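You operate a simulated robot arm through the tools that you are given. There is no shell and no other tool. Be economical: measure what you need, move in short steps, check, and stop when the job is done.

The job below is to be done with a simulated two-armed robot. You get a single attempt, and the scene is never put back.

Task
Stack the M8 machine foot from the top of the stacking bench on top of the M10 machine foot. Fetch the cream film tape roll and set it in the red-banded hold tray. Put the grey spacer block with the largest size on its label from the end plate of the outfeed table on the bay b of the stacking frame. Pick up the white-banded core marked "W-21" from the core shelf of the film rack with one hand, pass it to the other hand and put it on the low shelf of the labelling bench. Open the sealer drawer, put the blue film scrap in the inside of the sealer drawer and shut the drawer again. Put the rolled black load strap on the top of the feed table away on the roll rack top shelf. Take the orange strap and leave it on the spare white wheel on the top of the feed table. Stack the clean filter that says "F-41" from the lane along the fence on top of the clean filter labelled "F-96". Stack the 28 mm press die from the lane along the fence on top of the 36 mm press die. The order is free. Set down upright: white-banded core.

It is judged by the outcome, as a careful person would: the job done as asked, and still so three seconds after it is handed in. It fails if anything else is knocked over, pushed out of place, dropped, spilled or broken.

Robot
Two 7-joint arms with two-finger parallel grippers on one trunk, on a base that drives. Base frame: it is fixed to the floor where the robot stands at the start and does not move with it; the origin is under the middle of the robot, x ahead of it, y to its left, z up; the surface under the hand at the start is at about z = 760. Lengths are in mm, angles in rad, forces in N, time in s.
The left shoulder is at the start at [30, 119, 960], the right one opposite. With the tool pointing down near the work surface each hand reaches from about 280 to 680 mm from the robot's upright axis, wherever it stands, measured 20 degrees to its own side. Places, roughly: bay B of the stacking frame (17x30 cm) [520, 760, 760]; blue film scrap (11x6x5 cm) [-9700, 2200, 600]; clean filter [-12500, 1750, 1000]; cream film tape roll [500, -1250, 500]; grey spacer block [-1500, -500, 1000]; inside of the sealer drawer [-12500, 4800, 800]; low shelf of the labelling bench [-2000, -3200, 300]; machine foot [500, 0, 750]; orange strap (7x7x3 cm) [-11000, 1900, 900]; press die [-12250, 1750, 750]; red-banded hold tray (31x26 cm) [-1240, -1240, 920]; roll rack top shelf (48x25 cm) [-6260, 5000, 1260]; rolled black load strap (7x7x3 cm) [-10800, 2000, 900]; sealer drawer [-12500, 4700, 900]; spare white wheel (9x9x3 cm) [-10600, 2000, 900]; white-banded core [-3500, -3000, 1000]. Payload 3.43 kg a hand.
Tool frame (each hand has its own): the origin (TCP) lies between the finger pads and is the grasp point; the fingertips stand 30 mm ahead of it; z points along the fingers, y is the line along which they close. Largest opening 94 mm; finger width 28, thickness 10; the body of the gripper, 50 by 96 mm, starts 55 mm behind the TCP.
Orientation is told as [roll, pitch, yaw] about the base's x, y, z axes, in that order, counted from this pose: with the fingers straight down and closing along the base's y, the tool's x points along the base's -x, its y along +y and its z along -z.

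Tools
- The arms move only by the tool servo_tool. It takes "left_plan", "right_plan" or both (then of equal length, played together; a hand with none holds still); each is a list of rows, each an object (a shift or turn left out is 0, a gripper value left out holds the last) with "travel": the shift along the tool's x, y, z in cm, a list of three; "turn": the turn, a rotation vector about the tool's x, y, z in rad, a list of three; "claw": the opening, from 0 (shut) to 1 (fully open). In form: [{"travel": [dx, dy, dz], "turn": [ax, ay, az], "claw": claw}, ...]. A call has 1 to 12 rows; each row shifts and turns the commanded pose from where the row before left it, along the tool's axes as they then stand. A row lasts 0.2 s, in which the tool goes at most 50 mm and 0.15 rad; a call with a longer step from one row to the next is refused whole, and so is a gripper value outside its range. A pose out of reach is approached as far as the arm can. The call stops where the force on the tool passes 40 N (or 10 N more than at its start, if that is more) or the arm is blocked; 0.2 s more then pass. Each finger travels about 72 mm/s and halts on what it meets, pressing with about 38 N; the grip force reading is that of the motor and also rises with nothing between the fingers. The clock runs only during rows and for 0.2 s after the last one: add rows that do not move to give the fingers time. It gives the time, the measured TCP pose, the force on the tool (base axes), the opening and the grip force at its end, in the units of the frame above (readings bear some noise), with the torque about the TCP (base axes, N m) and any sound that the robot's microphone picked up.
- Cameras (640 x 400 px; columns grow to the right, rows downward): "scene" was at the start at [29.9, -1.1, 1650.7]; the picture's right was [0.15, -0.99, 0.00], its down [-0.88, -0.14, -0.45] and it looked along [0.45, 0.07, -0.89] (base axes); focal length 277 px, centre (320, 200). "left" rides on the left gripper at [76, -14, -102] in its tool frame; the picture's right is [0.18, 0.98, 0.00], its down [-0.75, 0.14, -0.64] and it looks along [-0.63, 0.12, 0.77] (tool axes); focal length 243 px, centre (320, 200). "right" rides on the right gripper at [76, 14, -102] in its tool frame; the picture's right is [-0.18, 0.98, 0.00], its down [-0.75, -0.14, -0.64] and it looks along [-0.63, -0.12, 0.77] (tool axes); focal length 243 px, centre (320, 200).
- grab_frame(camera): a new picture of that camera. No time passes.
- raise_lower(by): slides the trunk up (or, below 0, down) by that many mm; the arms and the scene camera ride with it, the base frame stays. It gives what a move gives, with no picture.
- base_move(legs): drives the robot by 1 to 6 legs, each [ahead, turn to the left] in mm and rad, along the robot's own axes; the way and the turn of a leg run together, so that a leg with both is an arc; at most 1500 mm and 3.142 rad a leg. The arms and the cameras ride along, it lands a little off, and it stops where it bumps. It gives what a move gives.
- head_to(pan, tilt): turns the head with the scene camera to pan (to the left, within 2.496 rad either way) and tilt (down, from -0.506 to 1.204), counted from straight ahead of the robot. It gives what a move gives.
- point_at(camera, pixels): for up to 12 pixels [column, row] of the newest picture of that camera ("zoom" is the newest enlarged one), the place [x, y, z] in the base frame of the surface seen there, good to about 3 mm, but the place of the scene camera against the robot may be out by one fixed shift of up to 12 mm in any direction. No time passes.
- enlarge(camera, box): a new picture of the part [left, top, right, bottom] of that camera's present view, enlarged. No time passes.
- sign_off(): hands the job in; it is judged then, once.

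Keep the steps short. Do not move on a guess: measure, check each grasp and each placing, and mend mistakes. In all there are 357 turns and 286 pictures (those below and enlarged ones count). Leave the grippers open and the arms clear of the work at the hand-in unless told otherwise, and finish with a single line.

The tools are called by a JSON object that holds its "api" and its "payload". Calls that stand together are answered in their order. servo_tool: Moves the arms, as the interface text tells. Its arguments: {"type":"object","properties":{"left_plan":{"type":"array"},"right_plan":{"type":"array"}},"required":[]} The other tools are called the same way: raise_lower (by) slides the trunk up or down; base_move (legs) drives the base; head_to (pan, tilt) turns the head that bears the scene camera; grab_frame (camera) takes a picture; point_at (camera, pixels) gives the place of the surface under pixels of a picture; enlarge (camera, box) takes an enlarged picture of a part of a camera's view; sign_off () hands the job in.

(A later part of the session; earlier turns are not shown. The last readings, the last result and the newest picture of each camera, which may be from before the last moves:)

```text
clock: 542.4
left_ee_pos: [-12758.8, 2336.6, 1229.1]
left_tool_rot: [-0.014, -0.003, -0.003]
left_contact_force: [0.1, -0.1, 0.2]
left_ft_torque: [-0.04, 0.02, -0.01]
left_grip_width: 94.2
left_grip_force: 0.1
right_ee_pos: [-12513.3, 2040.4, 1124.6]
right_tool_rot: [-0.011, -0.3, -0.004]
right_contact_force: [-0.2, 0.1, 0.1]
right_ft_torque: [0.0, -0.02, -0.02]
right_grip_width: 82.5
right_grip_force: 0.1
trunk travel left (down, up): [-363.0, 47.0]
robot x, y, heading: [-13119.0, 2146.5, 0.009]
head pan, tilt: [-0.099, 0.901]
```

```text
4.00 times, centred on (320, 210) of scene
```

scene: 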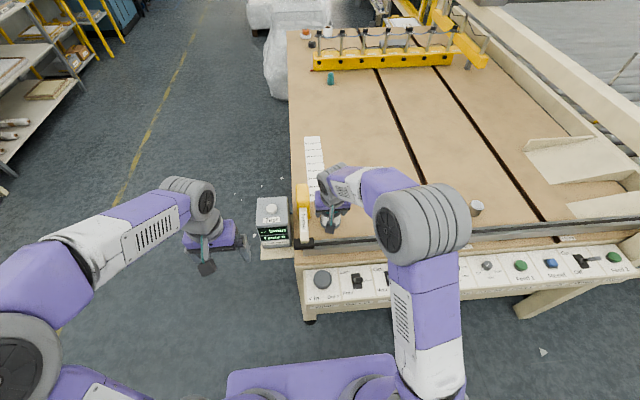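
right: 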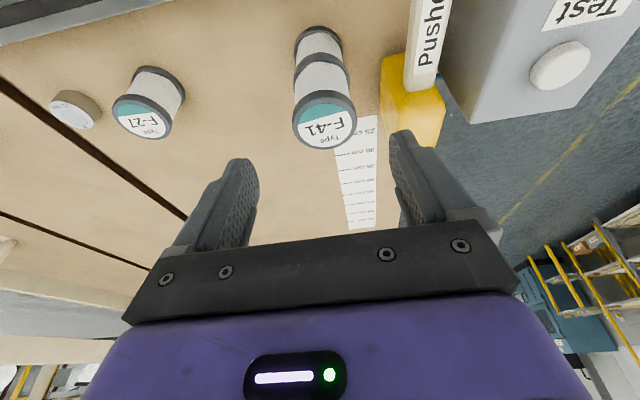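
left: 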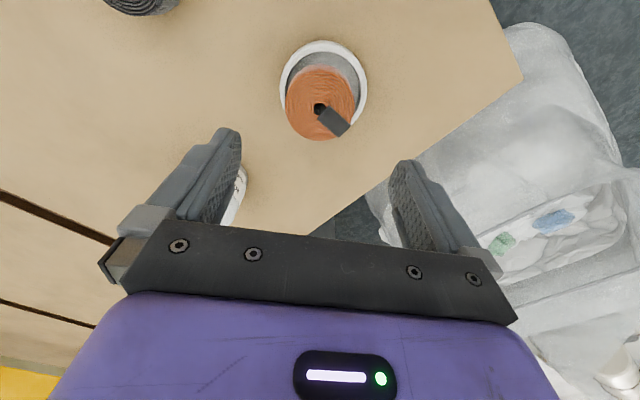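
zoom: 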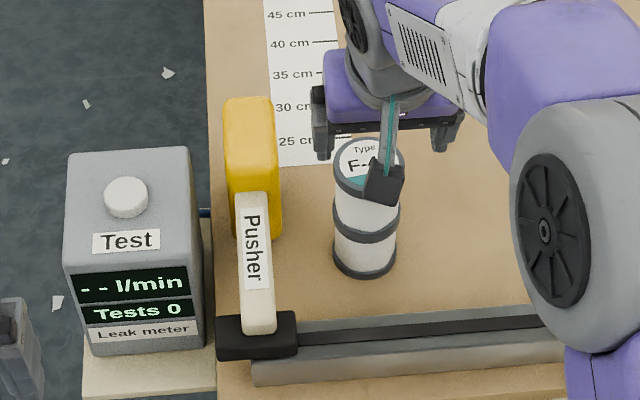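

F-41 stands on F-96. Next the blue scrap in the bag near (−9756,2213,583). Straightening the hand and driving there.

{"api": "servo_tool", "payload": {"right_plan": [{"travel": [3, 0, -1], "turn": [0, 0.1, 0]}, {"travel": [3, 0, -1], "turn": [0, 0.1, 0]}, {"travel": [3, 0, 0], "turn": [0, 0.1, 0]}, {"travel": [3, 0, 0]}, {"travel": [3, 0, 0]}, {}]}}

{"api": "base_move", "payload": {"legs": [[-200, 0], [0, 1.561], [950, 0], [0, -1.571], [1500, 0], [1500, 0]]}}

{"api": "base_move", "payload": {"legs": [[550, 0], [0, -1.571]]}}

{"api": "head_to", "payload": {"pan": 0, "tilt": 0.9}}

{"api": "grab_frame", "payload": {"camera": "scene"}}

```text
clock: 543.8
left_ee_pos: [-12758.4, 2336.3, 1228.5]
left_tool_rot: [-0.013, -0.002, -0.003]
left_contact_force: [1.0, -0.5, 0.0]
left_ft_torque: [0.0, 0.01, -0.04]
left_grip_width: 93.8
left_grip_force: 0.1
right_ee_pos: [-12665.6, 2042.1, 1123.2]
right_tool_rot: [-0.008, 0.001, -0.007]
right_contact_force: [0.6, -0.8, 0.9]
right_ft_torque: [-0.02, -0.01, -0.01]
right_grip_width: 82.6
right_grip_force: 0.1
trunk travel left (down, up): [-363.0, 47.0]
robot x, y, heading: [-13114.7, 2148.5, 0.009]
head pan, tilt: [-0.099, 0.901]
```

```text
clock: 571.6
left_ee_pos: [-9947.2, 3223.6, 1229.6]
left_tool_rot: [-0.014, 0.0, -0.021]
left_contact_force: [-0.2, 0.2, -0.7]
left_ft_torque: [-0.03, 0.0, 0.04]
left_grip_width: 94.2
left_grip_force: 0.1
right_ee_pos: [-9858.2, 2926.5, 1124.1]
right_tool_rot: [-0.008, 0.001, -0.024]
right_contact_force: [0.3, -0.2, -0.5]
right_ft_torque: [0.0, 0.01, 0.0]
right_grip_width: 82.9
right_grip_force: 0.0
trunk travel left (down, up): [-363.0, 47.0]
robot x, y, heading: [-10308.4, 3039.3, -0.011]
head pan, tilt: [-0.099, 0.901]
```

```text
clock: 578.5
left_ee_pos: [-9576.1, 2680.7, 1229.3]
left_tool_rot: [-0.014, -0.002, -1.56]
left_contact_force: [0.3, -0.2, 0.4]
left_ft_torque: [0.0, 0.01, 0.02]
left_grip_width: 93.7
left_grip_force: 0.1
right_ee_pos: [-9868.6, 2582.2, 1124.5]
right_tool_rot: [-0.008, 0.001, -1.562]
right_contact_force: [-0.4, -0.2, -0.3]
right_ft_torque: [0.03, 0.02, 0.01]
right_grip_width: 82.7
right_grip_force: 0.1
trunk travel left (down, up): [-363.0, 47.0]
robot x, y, heading: [-9768.5, 3034.2, -1.552]
head pan, tilt: [-0.099, 0.901]
```

```text
clock: 579.2
left_ee_pos: [-9576.5, 2681.5, 1229.3]
left_tool_rot: [-0.015, 0.0, -1.561]
left_contact_force: [-0.1, 0.9, 0.6]
left_ft_torque: [0.0, 0.03, 0.01]
left_grip_width: 93.7
left_grip_force: 0.0
right_ee_pos: [-9869.2, 2582.3, 1124.7]
right_tool_rot: [-0.01, 0.002, -1.563]
right_contact_force: [-0.5, -0.2, -0.2]
right_ft_torque: [-0.02, 0.03, 0.0]
right_grip_width: 82.7
right_grip_force: 0.1
trunk travel left (down, up): [-363.0, 47.0]
robot x, y, heading: [-9770.8, 3037.0, -1.548]
head pan, tilt: [0.0, 0.901]
```

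```text
128 pictures are left
```

scene: 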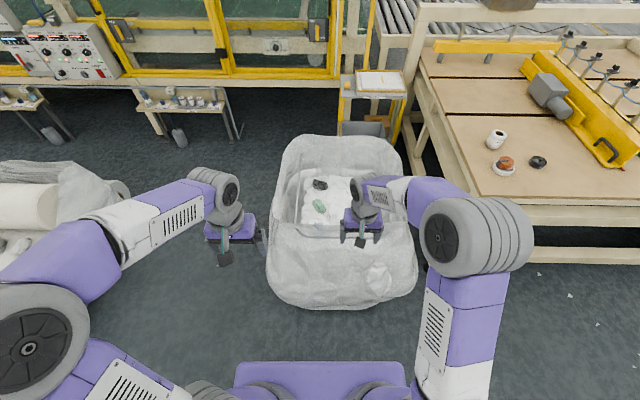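

{"api": "point_at", "payload": {"camera": "scene", "pixels": [[275, 210], [290, 150], [340, 138], [400, 150], [413, 210], [340, 228], [340, 236], [340, 300], [320, 184], [319, 205], [335, 190], [265, 300]]}}

{"api": "grab_frame", "payload": {"camera": "right"}}

```text
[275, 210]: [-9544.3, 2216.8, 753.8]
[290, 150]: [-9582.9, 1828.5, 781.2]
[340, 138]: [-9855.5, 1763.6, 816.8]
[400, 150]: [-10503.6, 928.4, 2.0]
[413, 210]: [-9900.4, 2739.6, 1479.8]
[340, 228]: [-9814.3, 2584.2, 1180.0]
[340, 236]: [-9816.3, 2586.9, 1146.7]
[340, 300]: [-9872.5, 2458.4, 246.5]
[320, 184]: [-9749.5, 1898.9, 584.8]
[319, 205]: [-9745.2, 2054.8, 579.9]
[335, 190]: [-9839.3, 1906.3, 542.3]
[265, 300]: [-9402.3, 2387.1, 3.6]
```

```text
127 pictures are left
```

right: 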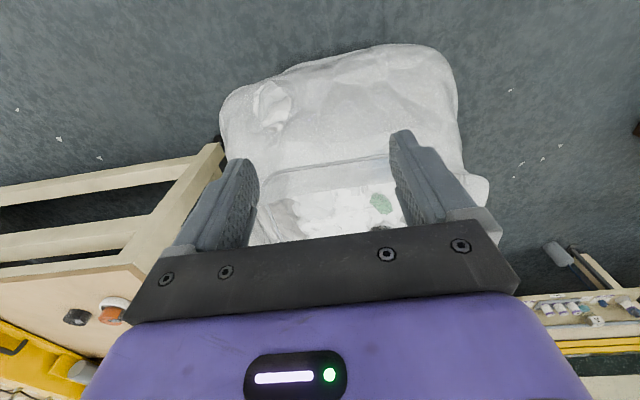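

Right hand blocks the view. Moving it outward.

{"api": "servo_tool", "payload": {"right_plan": [{"travel": [3, -4, 0]}, {"travel": [3, -4, 0]}, {"travel": [0, -4, 0]}, {"travel": [0, -4, 0]}, {"travel": [0, -4, 0]}]}}

{"api": "grab_frame", "payload": {"camera": "scene"}}

{"api": "enlarge", "payload": {"camera": "scene", "box": [260, 120, 430, 320]}}

```text
clock: 580.4
left_ee_pos: [-9575.8, 2681.4, 1229.1]
left_tool_rot: [-0.013, 0.0, -1.561]
left_contact_force: [0.4, -0.6, 1.2]
left_ft_torque: [0.01, -0.02, 0.02]
left_grip_width: 93.9
left_grip_force: 0.0
right_ee_pos: [-10071.4, 2642.1, 1128.0]
right_tool_rot: [-0.007, 0.0, -1.565]
right_contact_force: [0.5, 0.1, 0.0]
right_ft_torque: [-0.04, -0.02, 0.01]
right_grip_width: 82.5
right_grip_force: 0.0
trunk travel left (down, up): [-363.0, 47.0]
robot x, y, heading: [-9766.1, 3036.1, -1.548]
head pan, tilt: [0.0, 0.901]
```

```text
126 pictures are left
```

scene: 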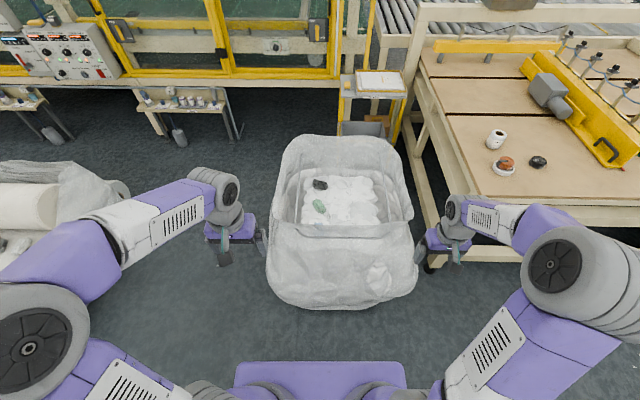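

```text
2.00 times, centred on (345, 220) of scene
```

zoom: 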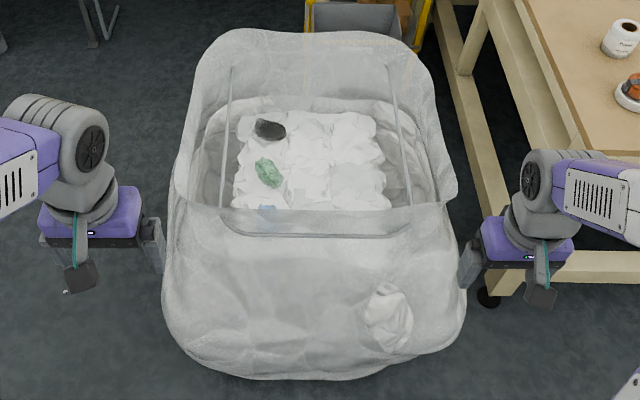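

{"api": "point_at", "payload": {"camera": "zoom", "pixels": [[330, 236], [266, 211], [266, 218], [230, 110], [228, 200], [400, 130], [430, 200], [190, 205], [330, 205], [320, 40], [330, 190], [330, 300]]}}

```text
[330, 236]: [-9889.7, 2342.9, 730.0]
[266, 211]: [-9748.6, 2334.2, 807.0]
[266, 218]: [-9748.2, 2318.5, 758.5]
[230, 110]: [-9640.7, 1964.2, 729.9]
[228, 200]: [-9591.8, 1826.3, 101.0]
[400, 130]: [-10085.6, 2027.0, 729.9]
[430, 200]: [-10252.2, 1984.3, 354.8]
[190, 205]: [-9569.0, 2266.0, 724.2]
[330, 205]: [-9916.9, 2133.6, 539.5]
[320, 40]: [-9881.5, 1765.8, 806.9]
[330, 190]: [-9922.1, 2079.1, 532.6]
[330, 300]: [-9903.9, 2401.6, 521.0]
```

The blue scrap lies close to the bag's front wall (rim z ≈ 807). The side toward +x has a lower rim and more room; checking the floor there.

{"api": "point_at", "payload": {"camera": "scene", "pixels": [[60, 180], [115, 200], [125, 185], [40, 300], [160, 300], [150, 130], [200, 130], [250, 200], [30, 250], [240, 140]]}}

{"api": "head_to", "payload": {"pan": 0.8, "tilt": 0.7}}

{"api": "grab_frame", "payload": {"camera": "scene"}}

```text
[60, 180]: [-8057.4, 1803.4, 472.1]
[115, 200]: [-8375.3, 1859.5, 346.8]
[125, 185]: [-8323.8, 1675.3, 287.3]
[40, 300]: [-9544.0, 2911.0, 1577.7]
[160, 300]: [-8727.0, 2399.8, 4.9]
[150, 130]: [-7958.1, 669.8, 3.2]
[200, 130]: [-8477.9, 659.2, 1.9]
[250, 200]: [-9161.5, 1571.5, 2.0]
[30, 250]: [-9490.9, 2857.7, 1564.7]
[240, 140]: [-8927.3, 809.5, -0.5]
```

```text
clock: 581.5
left_ee_pos: [-9576.2, 2681.1, 1229.5]
left_tool_rot: [-0.014, -0.001, -1.561]
left_contact_force: [0.0, 0.3, 0.0]
left_ft_torque: [0.0, -0.02, -0.01]
left_grip_width: 94.0
left_grip_force: 0.0
right_ee_pos: [-10068.0, 2643.4, 1126.3]
right_tool_rot: [-0.009, 0.002, -1.563]
right_contact_force: [0.0, 1.0, 0.2]
right_ft_torque: [0.02, 0.01, -0.01]
right_grip_width: 82.5
right_grip_force: 0.1
trunk travel left (down, up): [-363.0, 47.0]
robot x, y, heading: [-9766.3, 3037.9, -1.548]
head pan, tilt: [0.799, 0.7]
```

```text
124 pictures are left
```

scene: 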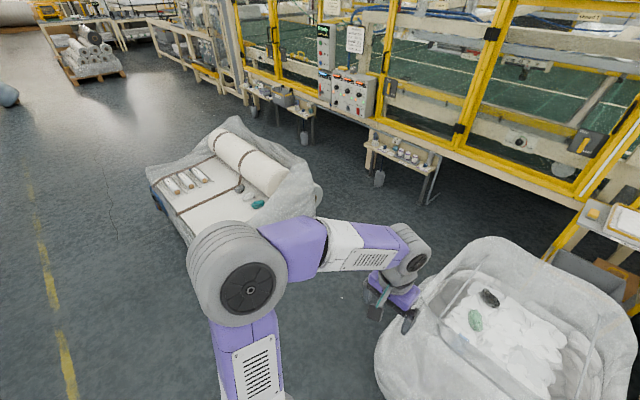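

{"api": "point_at", "payload": {"camera": "scene", "pixels": [[385, 345], [400, 310], [430, 280], [440, 300], [470, 245], [470, 290], [460, 338], [455, 350], [490, 298], [475, 318], [395, 370]]}}

{"api": "enlarge", "payload": {"camera": "scene", "box": [370, 230, 630, 400]}}

```text
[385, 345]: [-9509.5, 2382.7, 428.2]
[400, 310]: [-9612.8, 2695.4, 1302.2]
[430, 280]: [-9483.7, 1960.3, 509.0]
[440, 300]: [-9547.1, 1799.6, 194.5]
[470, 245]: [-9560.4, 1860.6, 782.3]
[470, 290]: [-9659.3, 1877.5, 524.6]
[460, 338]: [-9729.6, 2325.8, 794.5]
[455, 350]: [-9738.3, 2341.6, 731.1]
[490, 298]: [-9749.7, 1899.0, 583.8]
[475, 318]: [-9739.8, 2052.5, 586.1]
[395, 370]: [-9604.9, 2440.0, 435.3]
```

```text
2.35 times, centred on (500, 315) of scene
```

zoom: 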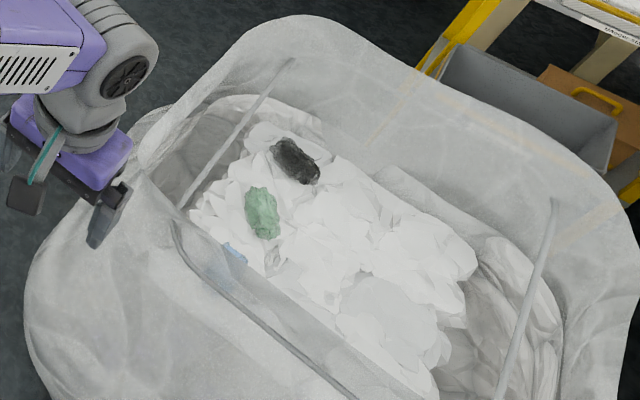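

{"api": "point_at", "payload": {"camera": "scene", "pixels": [[410, 235], [395, 255], [360, 240], [320, 235], [280, 240], [250, 260], [380, 290], [400, 300], [330, 265], [300, 270]]}}

```text
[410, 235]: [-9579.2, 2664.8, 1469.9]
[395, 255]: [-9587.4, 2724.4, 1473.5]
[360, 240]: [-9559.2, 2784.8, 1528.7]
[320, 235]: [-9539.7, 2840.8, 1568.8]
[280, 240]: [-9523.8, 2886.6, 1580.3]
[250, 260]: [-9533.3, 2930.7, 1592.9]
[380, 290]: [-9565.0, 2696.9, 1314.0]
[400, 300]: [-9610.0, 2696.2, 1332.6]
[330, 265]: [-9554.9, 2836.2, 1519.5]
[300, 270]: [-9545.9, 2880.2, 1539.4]
```

Approaching from the bag's +x side (rim only ≈ 750 there). Driving to (−9050, 2310) and facing −x.

{"api": "base_move", "payload": {"legs": [[0, 1.548], [716, 0], [0, -1.571], [727, 0], [0, -1.571]]}}

{"api": "head_to", "payload": {"pan": 0, "tilt": 0.9}}

{"api": "grab_frame", "payload": {"camera": "scene"}}

```text
clock: 600.5
left_ee_pos: [-9398.4, 2127.1, 1228.9]
left_tool_rot: [-0.014, -0.002, 3.139]
left_contact_force: [0.1, 0.2, 0.5]
left_ft_torque: [-0.01, 0.0, -0.01]
left_grip_width: 93.9
left_grip_force: 0.0
right_ee_pos: [-9431.2, 2619.1, 1128.1]
right_tool_rot: [-0.009, 0.001, 3.135]
right_contact_force: [-0.2, 0.0, -0.3]
right_ft_torque: [-0.01, 0.0, -0.01]
right_grip_width: 82.5
right_grip_force: 0.1
trunk travel left (down, up): [-363.0, 47.0]
robot x, y, heading: [-9039.9, 2312.0, -3.132]
head pan, tilt: [0.799, 0.7]
```

```text
clock: 601.6
left_ee_pos: [-9398.0, 2126.0, 1228.8]
left_tool_rot: [-0.013, -0.001, 3.14]
left_contact_force: [0.3, 0.9, -0.5]
left_ft_torque: [-0.05, -0.03, 0.02]
left_grip_width: 93.9
left_grip_force: 0.1
right_ee_pos: [-9430.9, 2619.1, 1127.6]
right_tool_rot: [-0.01, 0.002, 3.136]
right_contact_force: [-0.5, -0.5, -0.7]
right_ft_torque: [-0.02, -0.03, 0.01]
right_grip_width: 82.9
right_grip_force: 0.0
trunk travel left (down, up): [-363.0, 47.0]
robot x, y, heading: [-9043.7, 2316.1, -3.132]
head pan, tilt: [0.0, 0.901]
```

```text
122 pictures are left
```

scene: 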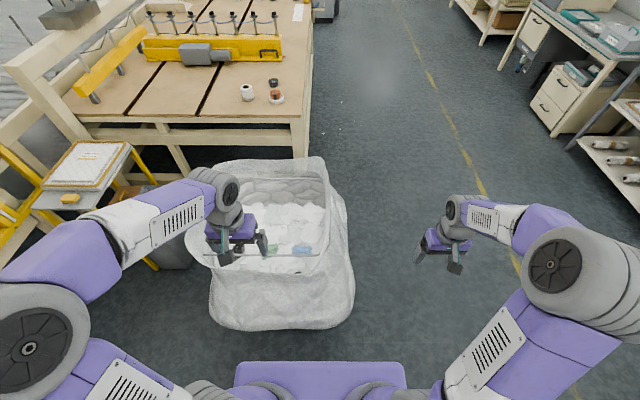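

Blue scrap visible at (303,248). Measuring it and the rod/rim.

{"api": "enlarge", "payload": {"camera": "scene", "box": [240, 200, 360, 300]}}

{"api": "point_at", "payload": {"camera": "zoom", "pixels": [[330, 255], [290, 250], [380, 250], [330, 230], [335, 285], [180, 255], [400, 290], [450, 270], [320, 310], [320, 360], [300, 395]]}}

```text
4.00 times, centred on (300, 250) of scene
```

zoom: 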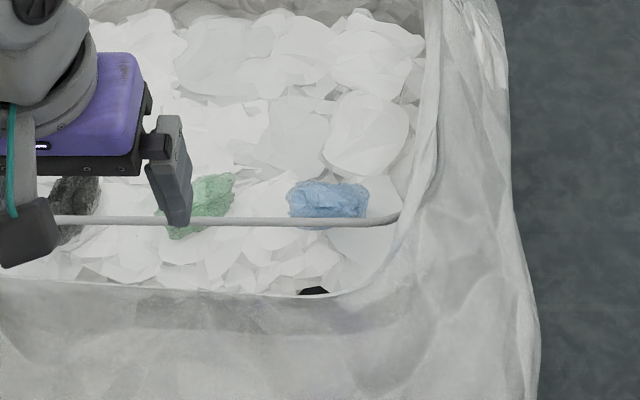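

```text
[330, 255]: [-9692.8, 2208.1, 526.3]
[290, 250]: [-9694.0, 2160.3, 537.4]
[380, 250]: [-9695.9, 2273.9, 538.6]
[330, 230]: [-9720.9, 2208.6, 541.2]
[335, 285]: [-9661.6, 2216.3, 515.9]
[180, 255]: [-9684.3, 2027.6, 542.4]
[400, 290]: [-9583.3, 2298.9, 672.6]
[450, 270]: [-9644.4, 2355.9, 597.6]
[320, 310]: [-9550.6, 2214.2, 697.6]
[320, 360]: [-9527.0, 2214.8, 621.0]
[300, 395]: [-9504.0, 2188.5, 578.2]
```

{"api": "point_at", "payload": {"camera": "zoom", "pixels": [[328, 198], [295, 192], [365, 198], [330, 186], [310, 210], [350, 210], [345, 190], [300, 200], [250, 200], [330, 150], [400, 160], [330, 221]]}}

```text
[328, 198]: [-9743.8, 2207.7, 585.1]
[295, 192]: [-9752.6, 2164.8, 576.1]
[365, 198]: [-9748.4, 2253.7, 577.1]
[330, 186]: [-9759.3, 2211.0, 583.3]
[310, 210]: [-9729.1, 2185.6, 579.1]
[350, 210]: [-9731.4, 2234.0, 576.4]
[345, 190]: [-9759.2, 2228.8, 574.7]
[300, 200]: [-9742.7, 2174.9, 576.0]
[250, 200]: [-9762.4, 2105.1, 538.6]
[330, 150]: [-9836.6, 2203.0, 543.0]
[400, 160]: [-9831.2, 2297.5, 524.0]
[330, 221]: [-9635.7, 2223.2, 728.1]
```

Blue scrap: centre (−9745,2209), long along y, top 585. Drive 130 mm ahead, lower the trunk, and yaw the left hand −90° so it closes across the short side.

{"api": "base_move", "payload": {"legs": [[130, -0.01]]}}

{"api": "raise_lower", "payload": {"by": -180}}

{"api": "servo_tool", "payload": {"left_plan": [{"travel": [-2, 0, 0], "turn": [0, 0, 0.131]}, {"travel": [-2, 0, 0], "turn": [0, 0, 0.131]}, {"turn": [0, 0, 0.131]}, {"turn": [0, 0, 0.131]}, {"turn": [0, 0, 0.131]}, {"turn": [0, 0, 0.131]}, {"turn": [0, 0, 0.131]}, {"turn": [0, 0, 0.131]}, {"turn": [0, 0, 0.131]}, {"turn": [0, 0, 0.131]}, {"turn": [0, 0, 0.131]}, {"turn": [0, 0, 0.131]}]}}

{"api": "grab_frame", "payload": {"camera": "left"}}

```text
clock: 602.9
left_ee_pos: [-9530.7, 2130.1, 1228.7]
left_tool_rot: [-0.013, -0.001, 3.131]
left_contact_force: [-0.2, -0.1, 0.2]
left_ft_torque: [0.02, 0.02, -0.03]
left_grip_width: 94.1
left_grip_force: 0.1
right_ee_pos: [-9556.8, 2622.8, 1128.3]
right_tool_rot: [-0.008, 0.003, 3.124]
right_contact_force: [0.0, 0.4, -0.2]
right_ft_torque: [-0.02, -0.01, 0.02]
right_grip_width: 82.7
right_grip_force: 0.0
trunk travel left (down, up): [-363.0, 47.0]
robot x, y, heading: [-9168.5, 2316.1, 3.142]
head pan, tilt: [0.0, 0.901]
```

```text
clock: 604.9
left_ee_pos: [-9530.0, 2130.0, 1049.4]
left_tool_rot: [-0.014, 0.0, 3.129]
left_contact_force: [-0.1, 0.2, -0.5]
left_ft_torque: [-0.04, 0.0, 0.02]
left_grip_width: 94.2
left_grip_force: 0.0
right_ee_pos: [-9557.2, 2624.1, 948.5]
right_tool_rot: [-0.009, 0.001, 3.124]
right_contact_force: [0.4, -0.5, 0.3]
right_ft_torque: [0.0, 0.01, -0.03]
right_grip_width: 82.9
right_grip_force: 0.1
trunk travel left (down, up): [-183.0, 227.0]
robot x, y, heading: [-9171.1, 2312.4, 3.14]
head pan, tilt: [0.0, 0.901]
```

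```text
clock: 607.5
left_ee_pos: [-9570.0, 2133.2, 1049.6]
left_tool_rot: [0.001, -0.015, 1.552]
left_contact_force: [0.2, 0.3, 0.1]
left_ft_torque: [0.04, 0.0, -0.02]
left_grip_width: 94.0
left_grip_force: 0.0
right_ee_pos: [-9557.2, 2623.2, 947.6]
right_tool_rot: [-0.01, 0.001, 3.124]
right_contact_force: [-0.2, 0.2, 0.4]
right_ft_torque: [0.03, -0.02, -0.01]
right_grip_width: 82.4
right_grip_force: 0.1
trunk travel left (down, up): [-183.0, 227.0]
robot x, y, heading: [-9170.6, 2311.7, 3.143]
head pan, tilt: [0.0, 0.901]
```

```text
120 pictures are left
```

left: 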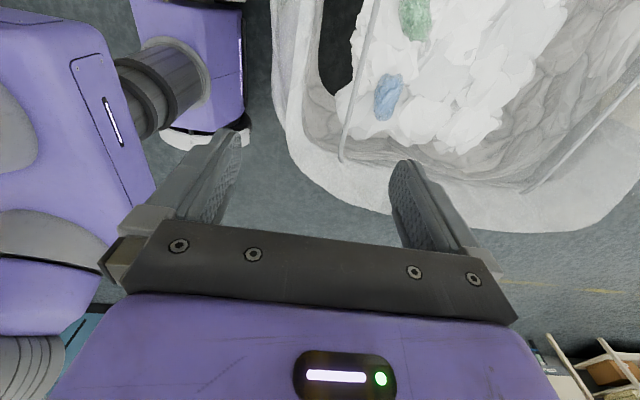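

{"api": "enlarge", "payload": {"camera": "left", "box": [340, 50, 440, 140]}}

{"api": "point_at", "payload": {"camera": "left", "pixels": [[388, 97], [378, 92], [402, 90], [380, 115], [395, 78], [385, 105], [392, 88], [345, 130], [365, 60], [420, 110]]}}

```text
4.44 times, centred on (390, 95) of left
```

zoom: 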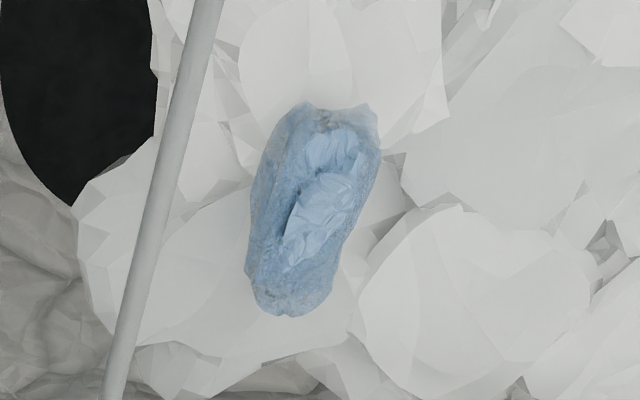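

```text
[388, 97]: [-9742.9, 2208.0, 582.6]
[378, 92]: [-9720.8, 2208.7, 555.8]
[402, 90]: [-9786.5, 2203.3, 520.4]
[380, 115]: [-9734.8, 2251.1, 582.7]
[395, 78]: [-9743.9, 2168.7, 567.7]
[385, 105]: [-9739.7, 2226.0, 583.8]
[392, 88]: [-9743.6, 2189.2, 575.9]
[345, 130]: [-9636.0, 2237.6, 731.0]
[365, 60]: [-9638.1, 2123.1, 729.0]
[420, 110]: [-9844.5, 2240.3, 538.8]
```

Moving over the scrap at height, then down to z ≈ 720.

{"api": "servo_tool", "payload": {"left_plan": [{"travel": [-1.82, 4.36, 0]}, {"travel": [-1.82, 4.36, 0]}, {"travel": [-1.82, 4.36, 0]}, {"travel": [-1.82, 4.36, 0]}, {"travel": [0, 0, 4.8]}, {"travel": [0, 0, 4.8]}, {"travel": [0, 0, 4.8]}, {"travel": [0, 0, 4.8]}, {"travel": [0, 0, 4.8]}, {"travel": [0, 0, 4.8]}, {"travel": [0, 0, 4]}, {}]}}

{"api": "grab_frame", "payload": {"camera": "left"}}

{"api": "grab_frame", "payload": {"camera": "scene"}}

```text
clock: 610.1
left_ee_pos: [-9740.5, 2212.5, 723.2]
left_tool_rot: [0.003, -0.014, 1.554]
left_contact_force: [-0.5, -0.8, 0.2]
left_ft_torque: [-0.04, -0.01, 0.02]
left_grip_width: 94.1
left_grip_force: 0.1
right_ee_pos: [-9556.6, 2624.2, 948.1]
right_tool_rot: [-0.009, 0.003, 3.123]
right_contact_force: [1.0, -1.2, 0.0]
right_ft_torque: [0.03, 0.01, -0.02]
right_grip_width: 82.8
right_grip_force: 0.2
trunk travel left (down, up): [-183.0, 227.0]
robot x, y, heading: [-9168.0, 2312.3, 3.137]
head pan, tilt: [0.0, 0.901]
```

```text
118 pictures are left
```

left: 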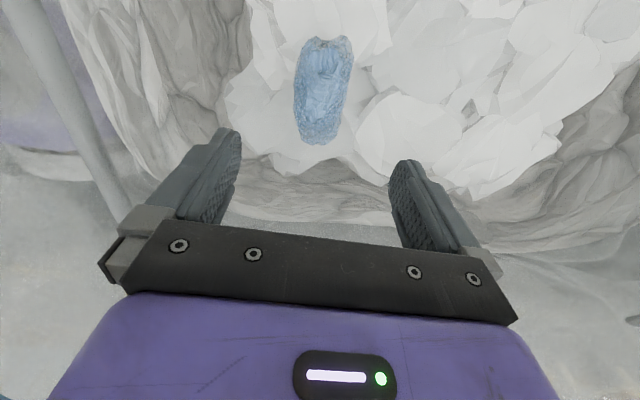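

```text
117 pictures are left
```

scene: 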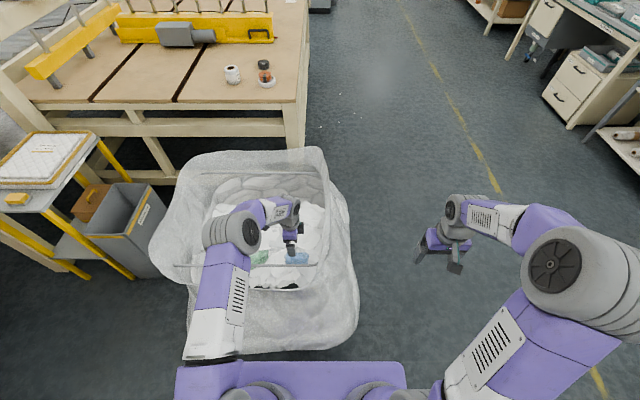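

Checking clearance of the left elbow/forearm above the bag rim.

{"api": "point_at", "payload": {"camera": "scene", "pixels": [[225, 290], [225, 235], [250, 230], [270, 212], [240, 255], [210, 340], [293, 215], [170, 265], [280, 290], [190, 280]]}}

```text
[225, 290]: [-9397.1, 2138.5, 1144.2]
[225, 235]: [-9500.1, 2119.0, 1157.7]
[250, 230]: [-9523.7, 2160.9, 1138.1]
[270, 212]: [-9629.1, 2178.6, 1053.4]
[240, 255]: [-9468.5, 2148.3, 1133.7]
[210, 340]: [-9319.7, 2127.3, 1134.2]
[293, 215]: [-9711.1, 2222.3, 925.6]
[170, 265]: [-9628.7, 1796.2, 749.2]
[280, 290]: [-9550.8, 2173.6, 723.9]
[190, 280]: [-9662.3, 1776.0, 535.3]
```

Clear. Lowering to z ≈ 580 with a 5 mm shift.

{"api": "servo_tool", "payload": {"left_plan": [{"travel": [0.4, 0, 4]}, {"travel": [0, 0, 4]}, {"travel": [0, 0, 3]}, {}]}}

{"api": "grab_frame", "payload": {"camera": "left"}}

```text
clock: 611.1
left_ee_pos: [-9743.0, 2208.3, 613.8]
left_tool_rot: [0.001, -0.014, 1.555]
left_contact_force: [0.9, 0.0, -0.4]
left_ft_torque: [0.01, -0.01, 0.01]
left_grip_width: 94.1
left_grip_force: 0.1
right_ee_pos: [-9556.1, 2623.7, 947.7]
right_tool_rot: [-0.009, 0.001, 3.126]
right_contact_force: [-0.2, 0.0, 0.3]
right_ft_torque: [0.0, 0.02, -0.03]
right_grip_width: 82.6
right_grip_force: 0.0
trunk travel left (down, up): [-183.0, 227.0]
robot x, y, heading: [-9171.2, 2314.0, 3.139]
head pan, tilt: [0.0, 0.901]
```

```text
116 pictures are left
```

left: 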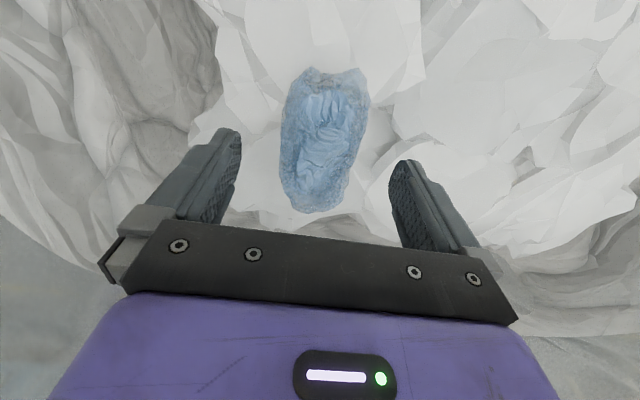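

{"api": "servo_tool", "payload": {"left_plan": [{"travel": [0, 0, 2]}, {"travel": [0, 0, 1.4]}, {}, {"claw": 0}, {"claw": 0}, {"claw": 0}, {}]}}

{"api": "servo_tool", "payload": {"left_plan": [{"travel": [0, 0, -0.5]}, {"travel": [0, 0, -1]}, {"travel": [0, 0, -2]}, {"travel": [0, 0, -3]}, {"travel": [0, 0, -4]}, {"travel": [0, 0, -4]}, {}]}}

{"api": "grab_frame", "payload": {"camera": "left"}}

```text
clock: 612.7
left_ee_pos: [-9743.9, 2210.0, 579.2]
left_tool_rot: [0.001, -0.015, 1.555]
left_contact_force: [0.5, -0.2, -0.2]
left_ft_torque: [-0.01, 0.02, 0.03]
left_grip_width: 53.2
left_grip_force: 37.9
right_ee_pos: [-9556.9, 2623.4, 949.2]
right_tool_rot: [-0.009, 0.001, 3.124]
right_contact_force: [-0.3, -0.1, 0.2]
right_ft_torque: [0.01, 0.0, -0.01]
right_grip_width: 82.6
right_grip_force: 0.1
trunk travel left (down, up): [-183.0, 227.0]
robot x, y, heading: [-9171.5, 2313.9, 3.139]
head pan, tilt: [0.0, 0.901]
```

```text
clock: 614.3
left_ee_pos: [-9743.8, 2206.4, 722.1]
left_tool_rot: [-0.001, -0.016, 1.557]
left_contact_force: [-0.2, 0.0, -1.0]
left_ft_torque: [0.03, 0.01, 0.0]
left_grip_width: 53.2
left_grip_force: 38.0
right_ee_pos: [-9558.2, 2623.4, 947.2]
right_tool_rot: [-0.008, 0.002, 3.125]
right_contact_force: [0.4, -0.8, -0.4]
right_ft_torque: [0.0, -0.01, 0.0]
right_grip_width: 82.7
right_grip_force: 0.0
trunk travel left (down, up): [-183.0, 227.0]
robot x, y, heading: [-9174.4, 2311.8, 3.138]
head pan, tilt: [0.0, 0.901]
```

```text
115 pictures are left
```

left: 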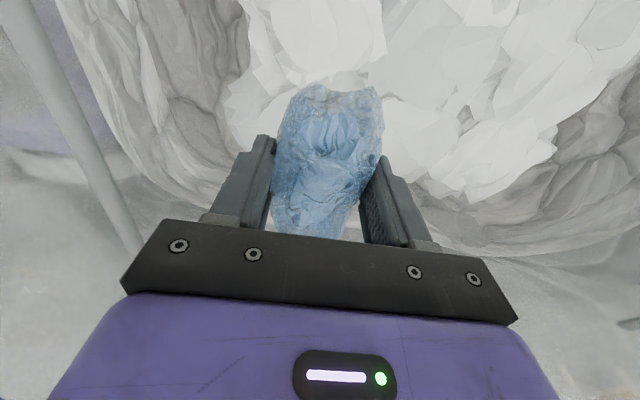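

Scrap held. Raising it clear, retracting, and driving toward the sealer at (−12500,4700).

{"api": "servo_tool", "payload": {"left_plan": [{"travel": [0, 0, -4]}, {"travel": [0, 0, -4.5]}, {"travel": [0, 0, -4.5]}, {"travel": [0, 0, -4.5]}, {"travel": [0, 0, -4.5]}, {"travel": [0, 0, -4.5]}, {"travel": [0, 0, -4.5]}, {"travel": [0, -3, 0]}, {"travel": [0, -4, 0]}, {"travel": [0, -4, 0]}, {"travel": [0, -4, 0]}, {"travel": [0, -3, 0]}]}}

{"api": "base_move", "payload": {"legs": [[-250, 0], [0, -1.571], [1300, 0], [0, 1.571], [1400, 0], [1400, 0]]}}

{"api": "head_to", "payload": {"pan": -0.5, "tilt": 0.4}}

{"api": "grab_frame", "payload": {"camera": "scene"}}

{"api": "grab_frame", "payload": {"camera": "left"}}

```text
clock: 616.9
left_ee_pos: [-9563.5, 2201.3, 1034.5]
left_tool_rot: [0.002, -0.014, 1.556]
left_contact_force: [0.3, 1.4, -0.1]
left_ft_torque: [-0.01, 0.02, 0.02]
left_grip_width: 53.4
left_grip_force: 38.0
right_ee_pos: [-9557.2, 2624.0, 948.8]
right_tool_rot: [-0.01, 0.001, 3.123]
right_contact_force: [-0.3, -0.1, -0.4]
right_ft_torque: [0.0, 0.04, 0.02]
right_grip_width: 82.6
right_grip_force: 0.0
trunk travel left (down, up): [-183.0, 227.0]
robot x, y, heading: [-9174.6, 2314.8, 3.143]
head pan, tilt: [0.0, 0.901]
```

```text
clock: 645.6
left_ee_pos: [-12078.9, 3549.9, 1035.6]
left_tool_rot: [0.002, -0.015, 1.528]
left_contact_force: [-0.3, 0.3, 0.3]
left_ft_torque: [0.02, 0.0, 0.03]
left_grip_width: 52.4
left_grip_force: 38.2
right_ee_pos: [-12060.1, 3971.8, 947.9]
right_tool_rot: [-0.009, 0.001, 3.097]
right_contact_force: [0.0, 0.6, 0.0]
right_ft_torque: [0.0, 0.0, -0.02]
right_grip_width: 82.8
right_grip_force: 0.0
trunk travel left (down, up): [-183.0, 227.0]
robot x, y, heading: [-11682.4, 3647.2, 3.111]
head pan, tilt: [0.0, 0.901]
```

```text
clock: 646.6
left_ee_pos: [-12078.2, 3550.0, 1033.5]
left_tool_rot: [0.001, -0.015, 1.528]
left_contact_force: [0.2, 0.3, -0.6]
left_ft_torque: [0.03, 0.03, -0.04]
left_grip_width: 52.6
left_grip_force: 37.9
right_ee_pos: [-12059.7, 3971.5, 947.4]
right_tool_rot: [-0.009, 0.001, 3.097]
right_contact_force: [-0.4, 0.3, 0.1]
right_ft_torque: [-0.01, -0.03, -0.01]
right_grip_width: 82.7
right_grip_force: 0.1
trunk travel left (down, up): [-183.0, 227.0]
robot x, y, heading: [-11682.1, 3648.1, 3.112]
head pan, tilt: [-0.499, 0.4]
```

```text
114 pictures are left
```

scene: 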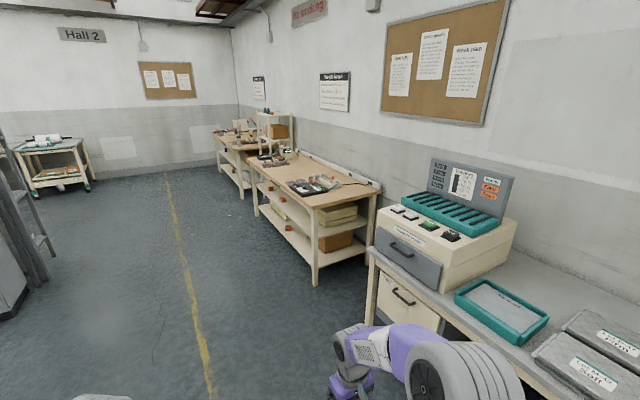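

```text
113 pictures are left
```

left: 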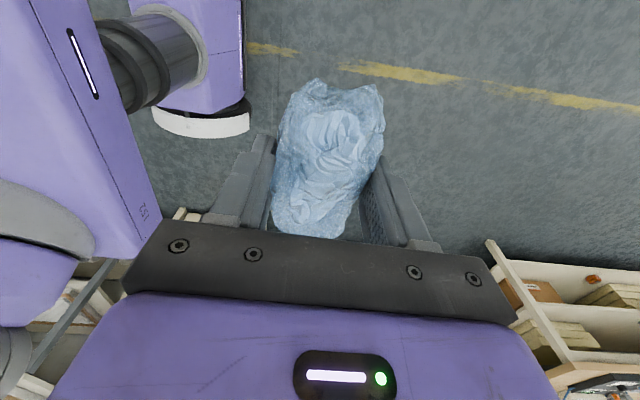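

{"api": "enlarge", "payload": {"camera": "scene", "box": [360, 150, 560, 350]}}

{"api": "point_at", "payload": {"camera": "scene", "pixels": [[402, 250], [380, 235], [440, 265], [440, 290], [378, 255], [405, 240], [370, 260], [400, 285], [420, 290], [410, 210], [500, 215], [450, 240]]}}

```text
2.00 times, centred on (460, 250) of scene
```

zoom: 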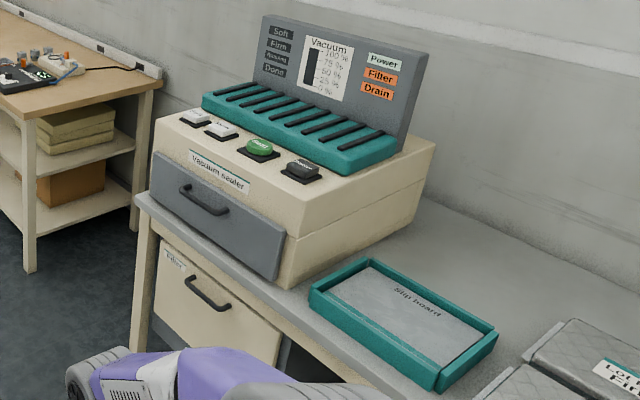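

```text
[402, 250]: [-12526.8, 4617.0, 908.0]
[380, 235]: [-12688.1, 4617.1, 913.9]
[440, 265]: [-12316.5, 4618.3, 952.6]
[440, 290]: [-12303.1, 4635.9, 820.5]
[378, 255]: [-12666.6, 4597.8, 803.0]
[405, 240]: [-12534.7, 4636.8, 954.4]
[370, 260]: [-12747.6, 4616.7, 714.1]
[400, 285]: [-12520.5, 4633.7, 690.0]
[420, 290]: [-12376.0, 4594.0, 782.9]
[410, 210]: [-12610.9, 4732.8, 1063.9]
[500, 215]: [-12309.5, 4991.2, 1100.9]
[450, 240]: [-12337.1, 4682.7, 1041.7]
```

The vacuum sealer's grey drawer: front y ≈ 4617, x −12700…−12310, handle at about (−12527,4600,908). Driving in front of it.

{"api": "base_move", "payload": {"legs": [[0, 0.03], [975, 0], [0, -1.571], [150, 0]]}}

{"api": "head_to", "payload": {"pan": -0.1, "tilt": 0.7}}

{"api": "grab_frame", "payload": {"camera": "scene"}}

{"api": "enlarge", "payload": {"camera": "scene", "box": [250, 100, 450, 260]}}

```text
clock: 656.8
left_ee_pos: [-12773.0, 4192.6, 1034.7]
left_tool_rot: [0.001, -0.015, 0.004]
left_contact_force: [-0.4, 0.2, -0.3]
left_ft_torque: [0.01, 0.0, 0.0]
left_grip_width: 52.2
left_grip_force: 38.1
right_ee_pos: [-12350.4, 4191.0, 948.0]
right_tool_rot: [-0.008, 0.003, 1.569]
right_contact_force: [-0.9, 0.7, -0.2]
right_ft_torque: [-0.01, 0.01, -0.04]
right_grip_width: 82.7
right_grip_force: 0.0
trunk travel left (down, up): [-183.0, 227.0]
robot x, y, heading: [-12655.2, 3793.1, 1.588]
head pan, tilt: [-0.499, 0.4]
```

```text
clock: 657.6
left_ee_pos: [-12773.0, 4191.6, 1035.2]
left_tool_rot: [0.0, -0.014, 0.004]
left_contact_force: [0.7, 0.7, -0.8]
left_ft_torque: [0.01, -0.02, 0.02]
left_grip_width: 52.5
left_grip_force: 38.0
right_ee_pos: [-12351.6, 4190.8, 948.2]
right_tool_rot: [-0.009, 0.002, 1.572]
right_contact_force: [-0.4, -0.3, -0.3]
right_ft_torque: [0.06, -0.01, -0.03]
right_grip_width: 82.9
right_grip_force: 0.0
trunk travel left (down, up): [-183.0, 227.0]
robot x, y, heading: [-12649.4, 3797.2, 1.589]
head pan, tilt: [-0.099, 0.7]
```

```text
111 pictures are left
```

scene: 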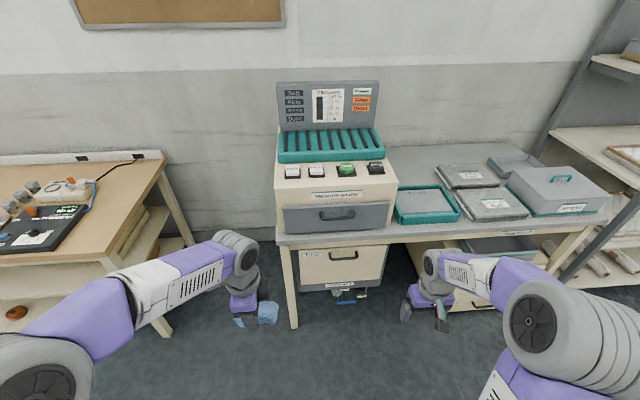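

```text
2.50 times, centred on (350, 180) of scene
```

zoom: 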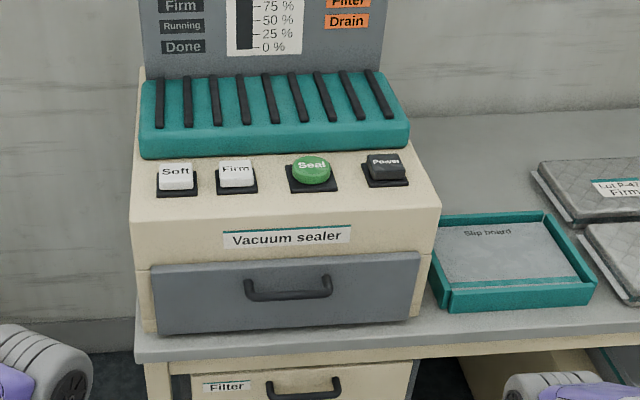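

Measuring the drawer handle precisely.

{"api": "point_at", "payload": {"camera": "zoom", "pixels": [[288, 293], [260, 296], [315, 291], [250, 285], [328, 283], [290, 280], [290, 320], [180, 290], [410, 270], [155, 330], [300, 350], [290, 245]]}}

```text
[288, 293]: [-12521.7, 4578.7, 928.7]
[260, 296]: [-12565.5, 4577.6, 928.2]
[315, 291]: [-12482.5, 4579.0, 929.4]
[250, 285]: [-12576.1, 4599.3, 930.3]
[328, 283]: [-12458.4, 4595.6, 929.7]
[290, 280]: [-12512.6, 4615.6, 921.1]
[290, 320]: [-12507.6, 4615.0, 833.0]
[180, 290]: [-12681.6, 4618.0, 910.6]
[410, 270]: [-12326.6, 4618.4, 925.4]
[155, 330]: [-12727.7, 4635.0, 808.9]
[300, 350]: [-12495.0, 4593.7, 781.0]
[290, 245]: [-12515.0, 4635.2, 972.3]
```

Handle bar: x −12575…−12460, y ≈ 4584, z ≈ 924. Bringing the right hand forward and pitching it to point at the drawer.

{"api": "servo_tool", "payload": {"right_plan": [{"travel": [-3.5, -0.5, 0], "claw": 0.7}, {"travel": [-3.5, 2.5, 0]}, {"travel": [-3.5, 2.5, 0]}, {"travel": [-3.5, 2.5, 0]}, {"travel": [-3.5, 2.5, 0]}, {"travel": [-3, 2.5, 0]}, {"turn": [0, -0.131, 0]}, {"turn": [0, -0.131, 0]}, {"turn": [0, -0.131, 0]}, {"turn": [0, -0.131, 0]}, {"turn": [0, -0.131, 0]}, {"turn": [0, -0.131, 0]}]}}

{"api": "servo_tool", "payload": {"right_plan": [{"turn": [0, -0.131, 0]}, {"turn": [0, -0.131, 0]}, {"turn": [0, -0.131, 0]}, {"turn": [0, -0.131, 0]}, {"turn": [0, -0.131, 0]}, {"turn": [0, -0.125, 0]}, {}]}}

```text
clock: 660.2
left_ee_pos: [-12772.8, 4191.8, 1035.0]
left_tool_rot: [0.001, -0.013, 0.004]
left_contact_force: [-0.3, 0.2, 0.7]
left_ft_torque: [-0.04, 0.02, 0.0]
left_grip_width: 52.5
left_grip_force: 38.1
right_ee_pos: [-12472.7, 4397.8, 947.7]
right_tool_rot: [-0.011, -0.788, 1.58]
right_contact_force: [0.1, 0.0, -0.2]
right_ft_torque: [-0.03, -0.01, -0.01]
right_grip_width: 65.6
right_grip_force: 0.1
trunk travel left (down, up): [-183.0, 227.0]
robot x, y, heading: [-12655.0, 3798.9, 1.585]
head pan, tilt: [-0.099, 0.7]
```

```text
clock: 661.8
left_ee_pos: [-12772.9, 4191.4, 1034.5]
left_tool_rot: [0.001, -0.014, 0.005]
left_contact_force: [0.9, 0.4, -1.0]
left_ft_torque: [-0.02, 0.02, 0.0]
left_grip_width: 52.3
left_grip_force: 38.7
right_ee_pos: [-12470.1, 4397.0, 947.7]
right_tool_rot: [-1.1, -1.564, 2.671]
right_contact_force: [0.4, -0.3, 0.1]
right_ft_torque: [0.01, 0.0, 0.03]
right_grip_width: 66.0
right_grip_force: 0.0
trunk travel left (down, up): [-183.0, 227.0]
robot x, y, heading: [-12653.4, 3797.5, 1.589]
head pan, tilt: [-0.099, 0.7]
```

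Now rolling 90° about the finger axis so the fingers close vertically.

{"api": "servo_tool", "payload": {"right_plan": [{"turn": [0, 0, -0.131]}, {"turn": [0, 0, -0.131]}, {"turn": [0, 0, -0.131]}, {"turn": [0, 0, -0.131]}, {"turn": [0, 0, -0.131]}, {"turn": [0, 0, -0.131]}, {"turn": [0, 0, -0.131]}, {"turn": [0, 0, -0.131]}, {"turn": [0, 0, -0.131]}, {"turn": [0, 0, -0.131]}, {"turn": [0, 0, -0.131]}, {"turn": [0, 0, -0.131]}]}}

{"api": "grab_frame", "payload": {"camera": "right"}}

{"api": "grab_frame", "payload": {"camera": "scene"}}

```text
clock: 664.4
left_ee_pos: [-12772.4, 4191.3, 1033.6]
left_tool_rot: [0.002, -0.014, 0.003]
left_contact_force: [0.1, 0.1, -0.3]
left_ft_torque: [0.0, -0.01, 0.01]
left_grip_width: 52.4
left_grip_force: 37.7
right_ee_pos: [-12469.5, 4397.0, 946.8]
right_tool_rot: [-1.565, 0.012, -3.14]
right_contact_force: [-0.4, 0.1, -0.2]
right_ft_torque: [-0.02, -0.06, -0.01]
right_grip_width: 66.0
right_grip_force: 0.0
trunk travel left (down, up): [-183.0, 227.0]
robot x, y, heading: [-12655.0, 3798.5, 1.586]
head pan, tilt: [-0.099, 0.7]
```

```text
109 pictures are left
```

right: 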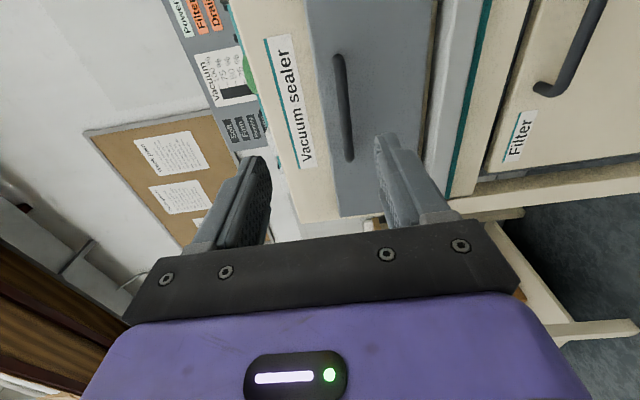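

```text
108 pictures are left
```

scene: 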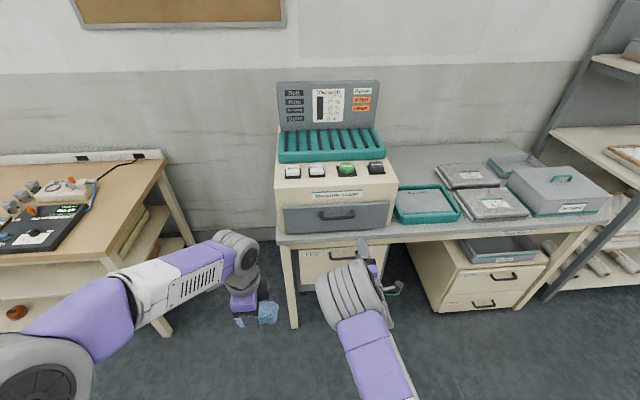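

Pointing at the drawer with vertical closing. Measuring the handle from the hand camera.

{"api": "point_at", "payload": {"camera": "right", "pixels": [[342, 100], [339, 70], [347, 140], [349, 156], [336, 58], [360, 110], [400, 100], [320, 110], [334, 100], [350, 100]]}}

{"api": "enlarge", "payload": {"camera": "right", "box": [300, 40, 400, 180]}}

```text
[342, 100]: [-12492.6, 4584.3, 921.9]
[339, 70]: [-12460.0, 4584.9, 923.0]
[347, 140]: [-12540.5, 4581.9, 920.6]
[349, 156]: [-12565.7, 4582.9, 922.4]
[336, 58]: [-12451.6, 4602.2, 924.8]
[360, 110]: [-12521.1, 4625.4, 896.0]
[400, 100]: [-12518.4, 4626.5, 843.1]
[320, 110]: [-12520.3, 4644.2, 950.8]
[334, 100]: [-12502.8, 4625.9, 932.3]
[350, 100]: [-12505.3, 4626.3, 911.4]
```

```text
2.86 times, centred on (350, 110) of right
```

zoom: 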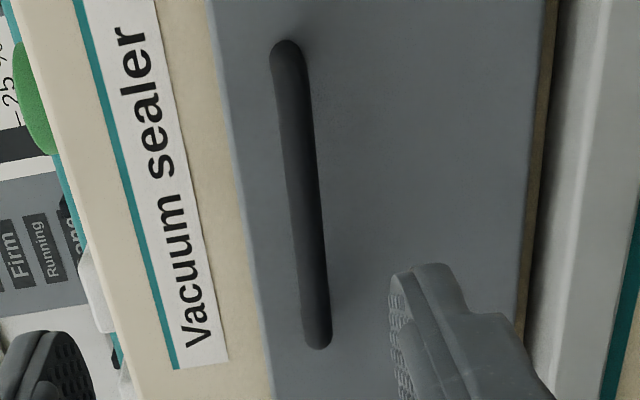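

Bar: x −12570…−12455, front y 4583, z 922; drawer face y 4626. Aligning, then driving 150 mm ahead.

{"api": "servo_tool", "payload": {"right_plan": [{"travel": [-2.1, 1.24, 0]}, {"travel": [-2.1, 1.24, 0]}, {}]}}

{"api": "base_move", "payload": {"legs": [[140, -0.015]]}}

{"api": "grab_frame", "payload": {"camera": "right"}}

```text
clock: 665.2
left_ee_pos: [-12773.3, 4190.4, 1033.1]
left_tool_rot: [0.002, -0.013, 0.004]
left_contact_force: [-0.4, 0.6, -0.6]
left_ft_torque: [0.0, 0.0, 0.02]
left_grip_width: 52.3
left_grip_force: 38.4
right_ee_pos: [-12513.2, 4398.3, 921.3]
right_tool_rot: [-1.566, 0.01, -3.139]
right_contact_force: [0.3, -0.1, 0.4]
right_ft_torque: [0.0, -0.01, -0.01]
right_grip_width: 65.8
right_grip_force: 0.0
trunk travel left (down, up): [-183.0, 227.0]
robot x, y, heading: [-12654.9, 3800.4, 1.585]
head pan, tilt: [-0.099, 0.7]
```

```text
clock: 666.5
left_ee_pos: [-12767.3, 4330.9, 1035.0]
left_tool_rot: [-0.002, -0.014, -0.014]
left_contact_force: [0.4, 0.5, -0.5]
left_ft_torque: [0.01, 0.01, -0.01]
left_grip_width: 52.3
left_grip_force: 37.5
right_ee_pos: [-12502.6, 4532.6, 920.4]
right_tool_rot: [-1.564, 0.011, 3.126]
right_contact_force: [0.9, -0.2, 0.4]
right_ft_torque: [0.02, 0.02, 0.0]
right_grip_width: 65.9
right_grip_force: 0.1
trunk travel left (down, up): [-183.0, 227.0]
robot x, y, heading: [-12654.0, 3935.6, 1.567]
head pan, tilt: [-0.099, 0.7]
```

```text
106 pictures are left
```

right: 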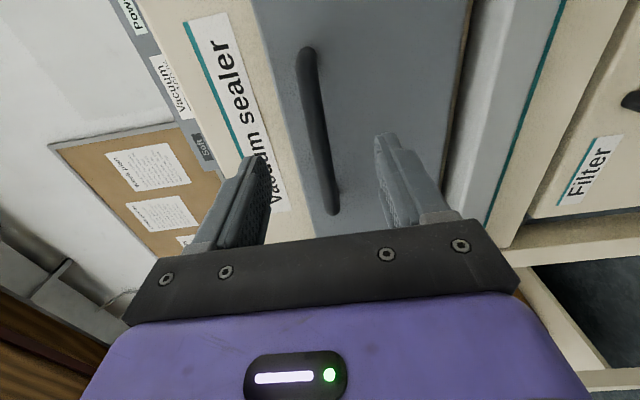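

Aligned. Advancing 5.2 cm slowly, then closing on the bar.

{"api": "servo_tool", "payload": {"right_plan": [{"travel": [0, 0, 2]}, {"travel": [0, 0, 2]}, {"travel": [0, 0, 1.1]}, {}, {"claw": 0}, {"claw": 0}, {"claw": 0}, {"claw": 0}]}}

{"api": "grab_frame", "payload": {"camera": "right"}}

```text
clock: 668.4
left_ee_pos: [-12766.9, 4330.2, 1033.4]
left_tool_rot: [0.0, -0.013, -0.014]
left_contact_force: [-0.1, -0.2, -0.6]
left_ft_torque: [0.02, 0.02, 0.0]
left_grip_width: 52.0
left_grip_force: 38.2
right_ee_pos: [-12502.5, 4582.0, 922.0]
right_tool_rot: [-1.564, 0.007, 3.126]
right_contact_force: [0.3, -0.5, -2.9]
right_ft_torque: [-0.03, 1.09, -0.07]
right_grip_width: 13.6
right_grip_force: 45.3
trunk travel left (down, up): [-183.0, 227.0]
robot x, y, heading: [-12655.2, 3937.4, 1.569]
head pan, tilt: [-0.099, 0.7]
```

```text
105 pictures are left
```

right: 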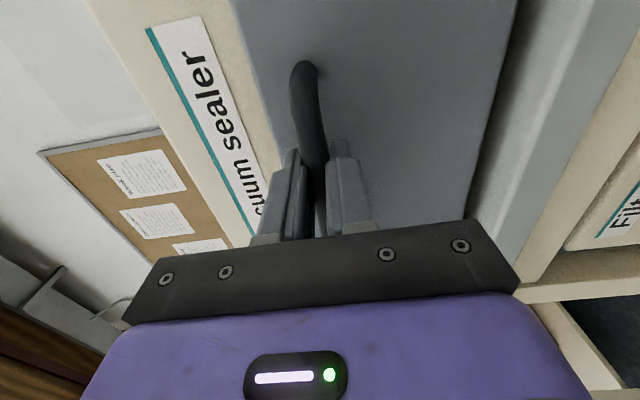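

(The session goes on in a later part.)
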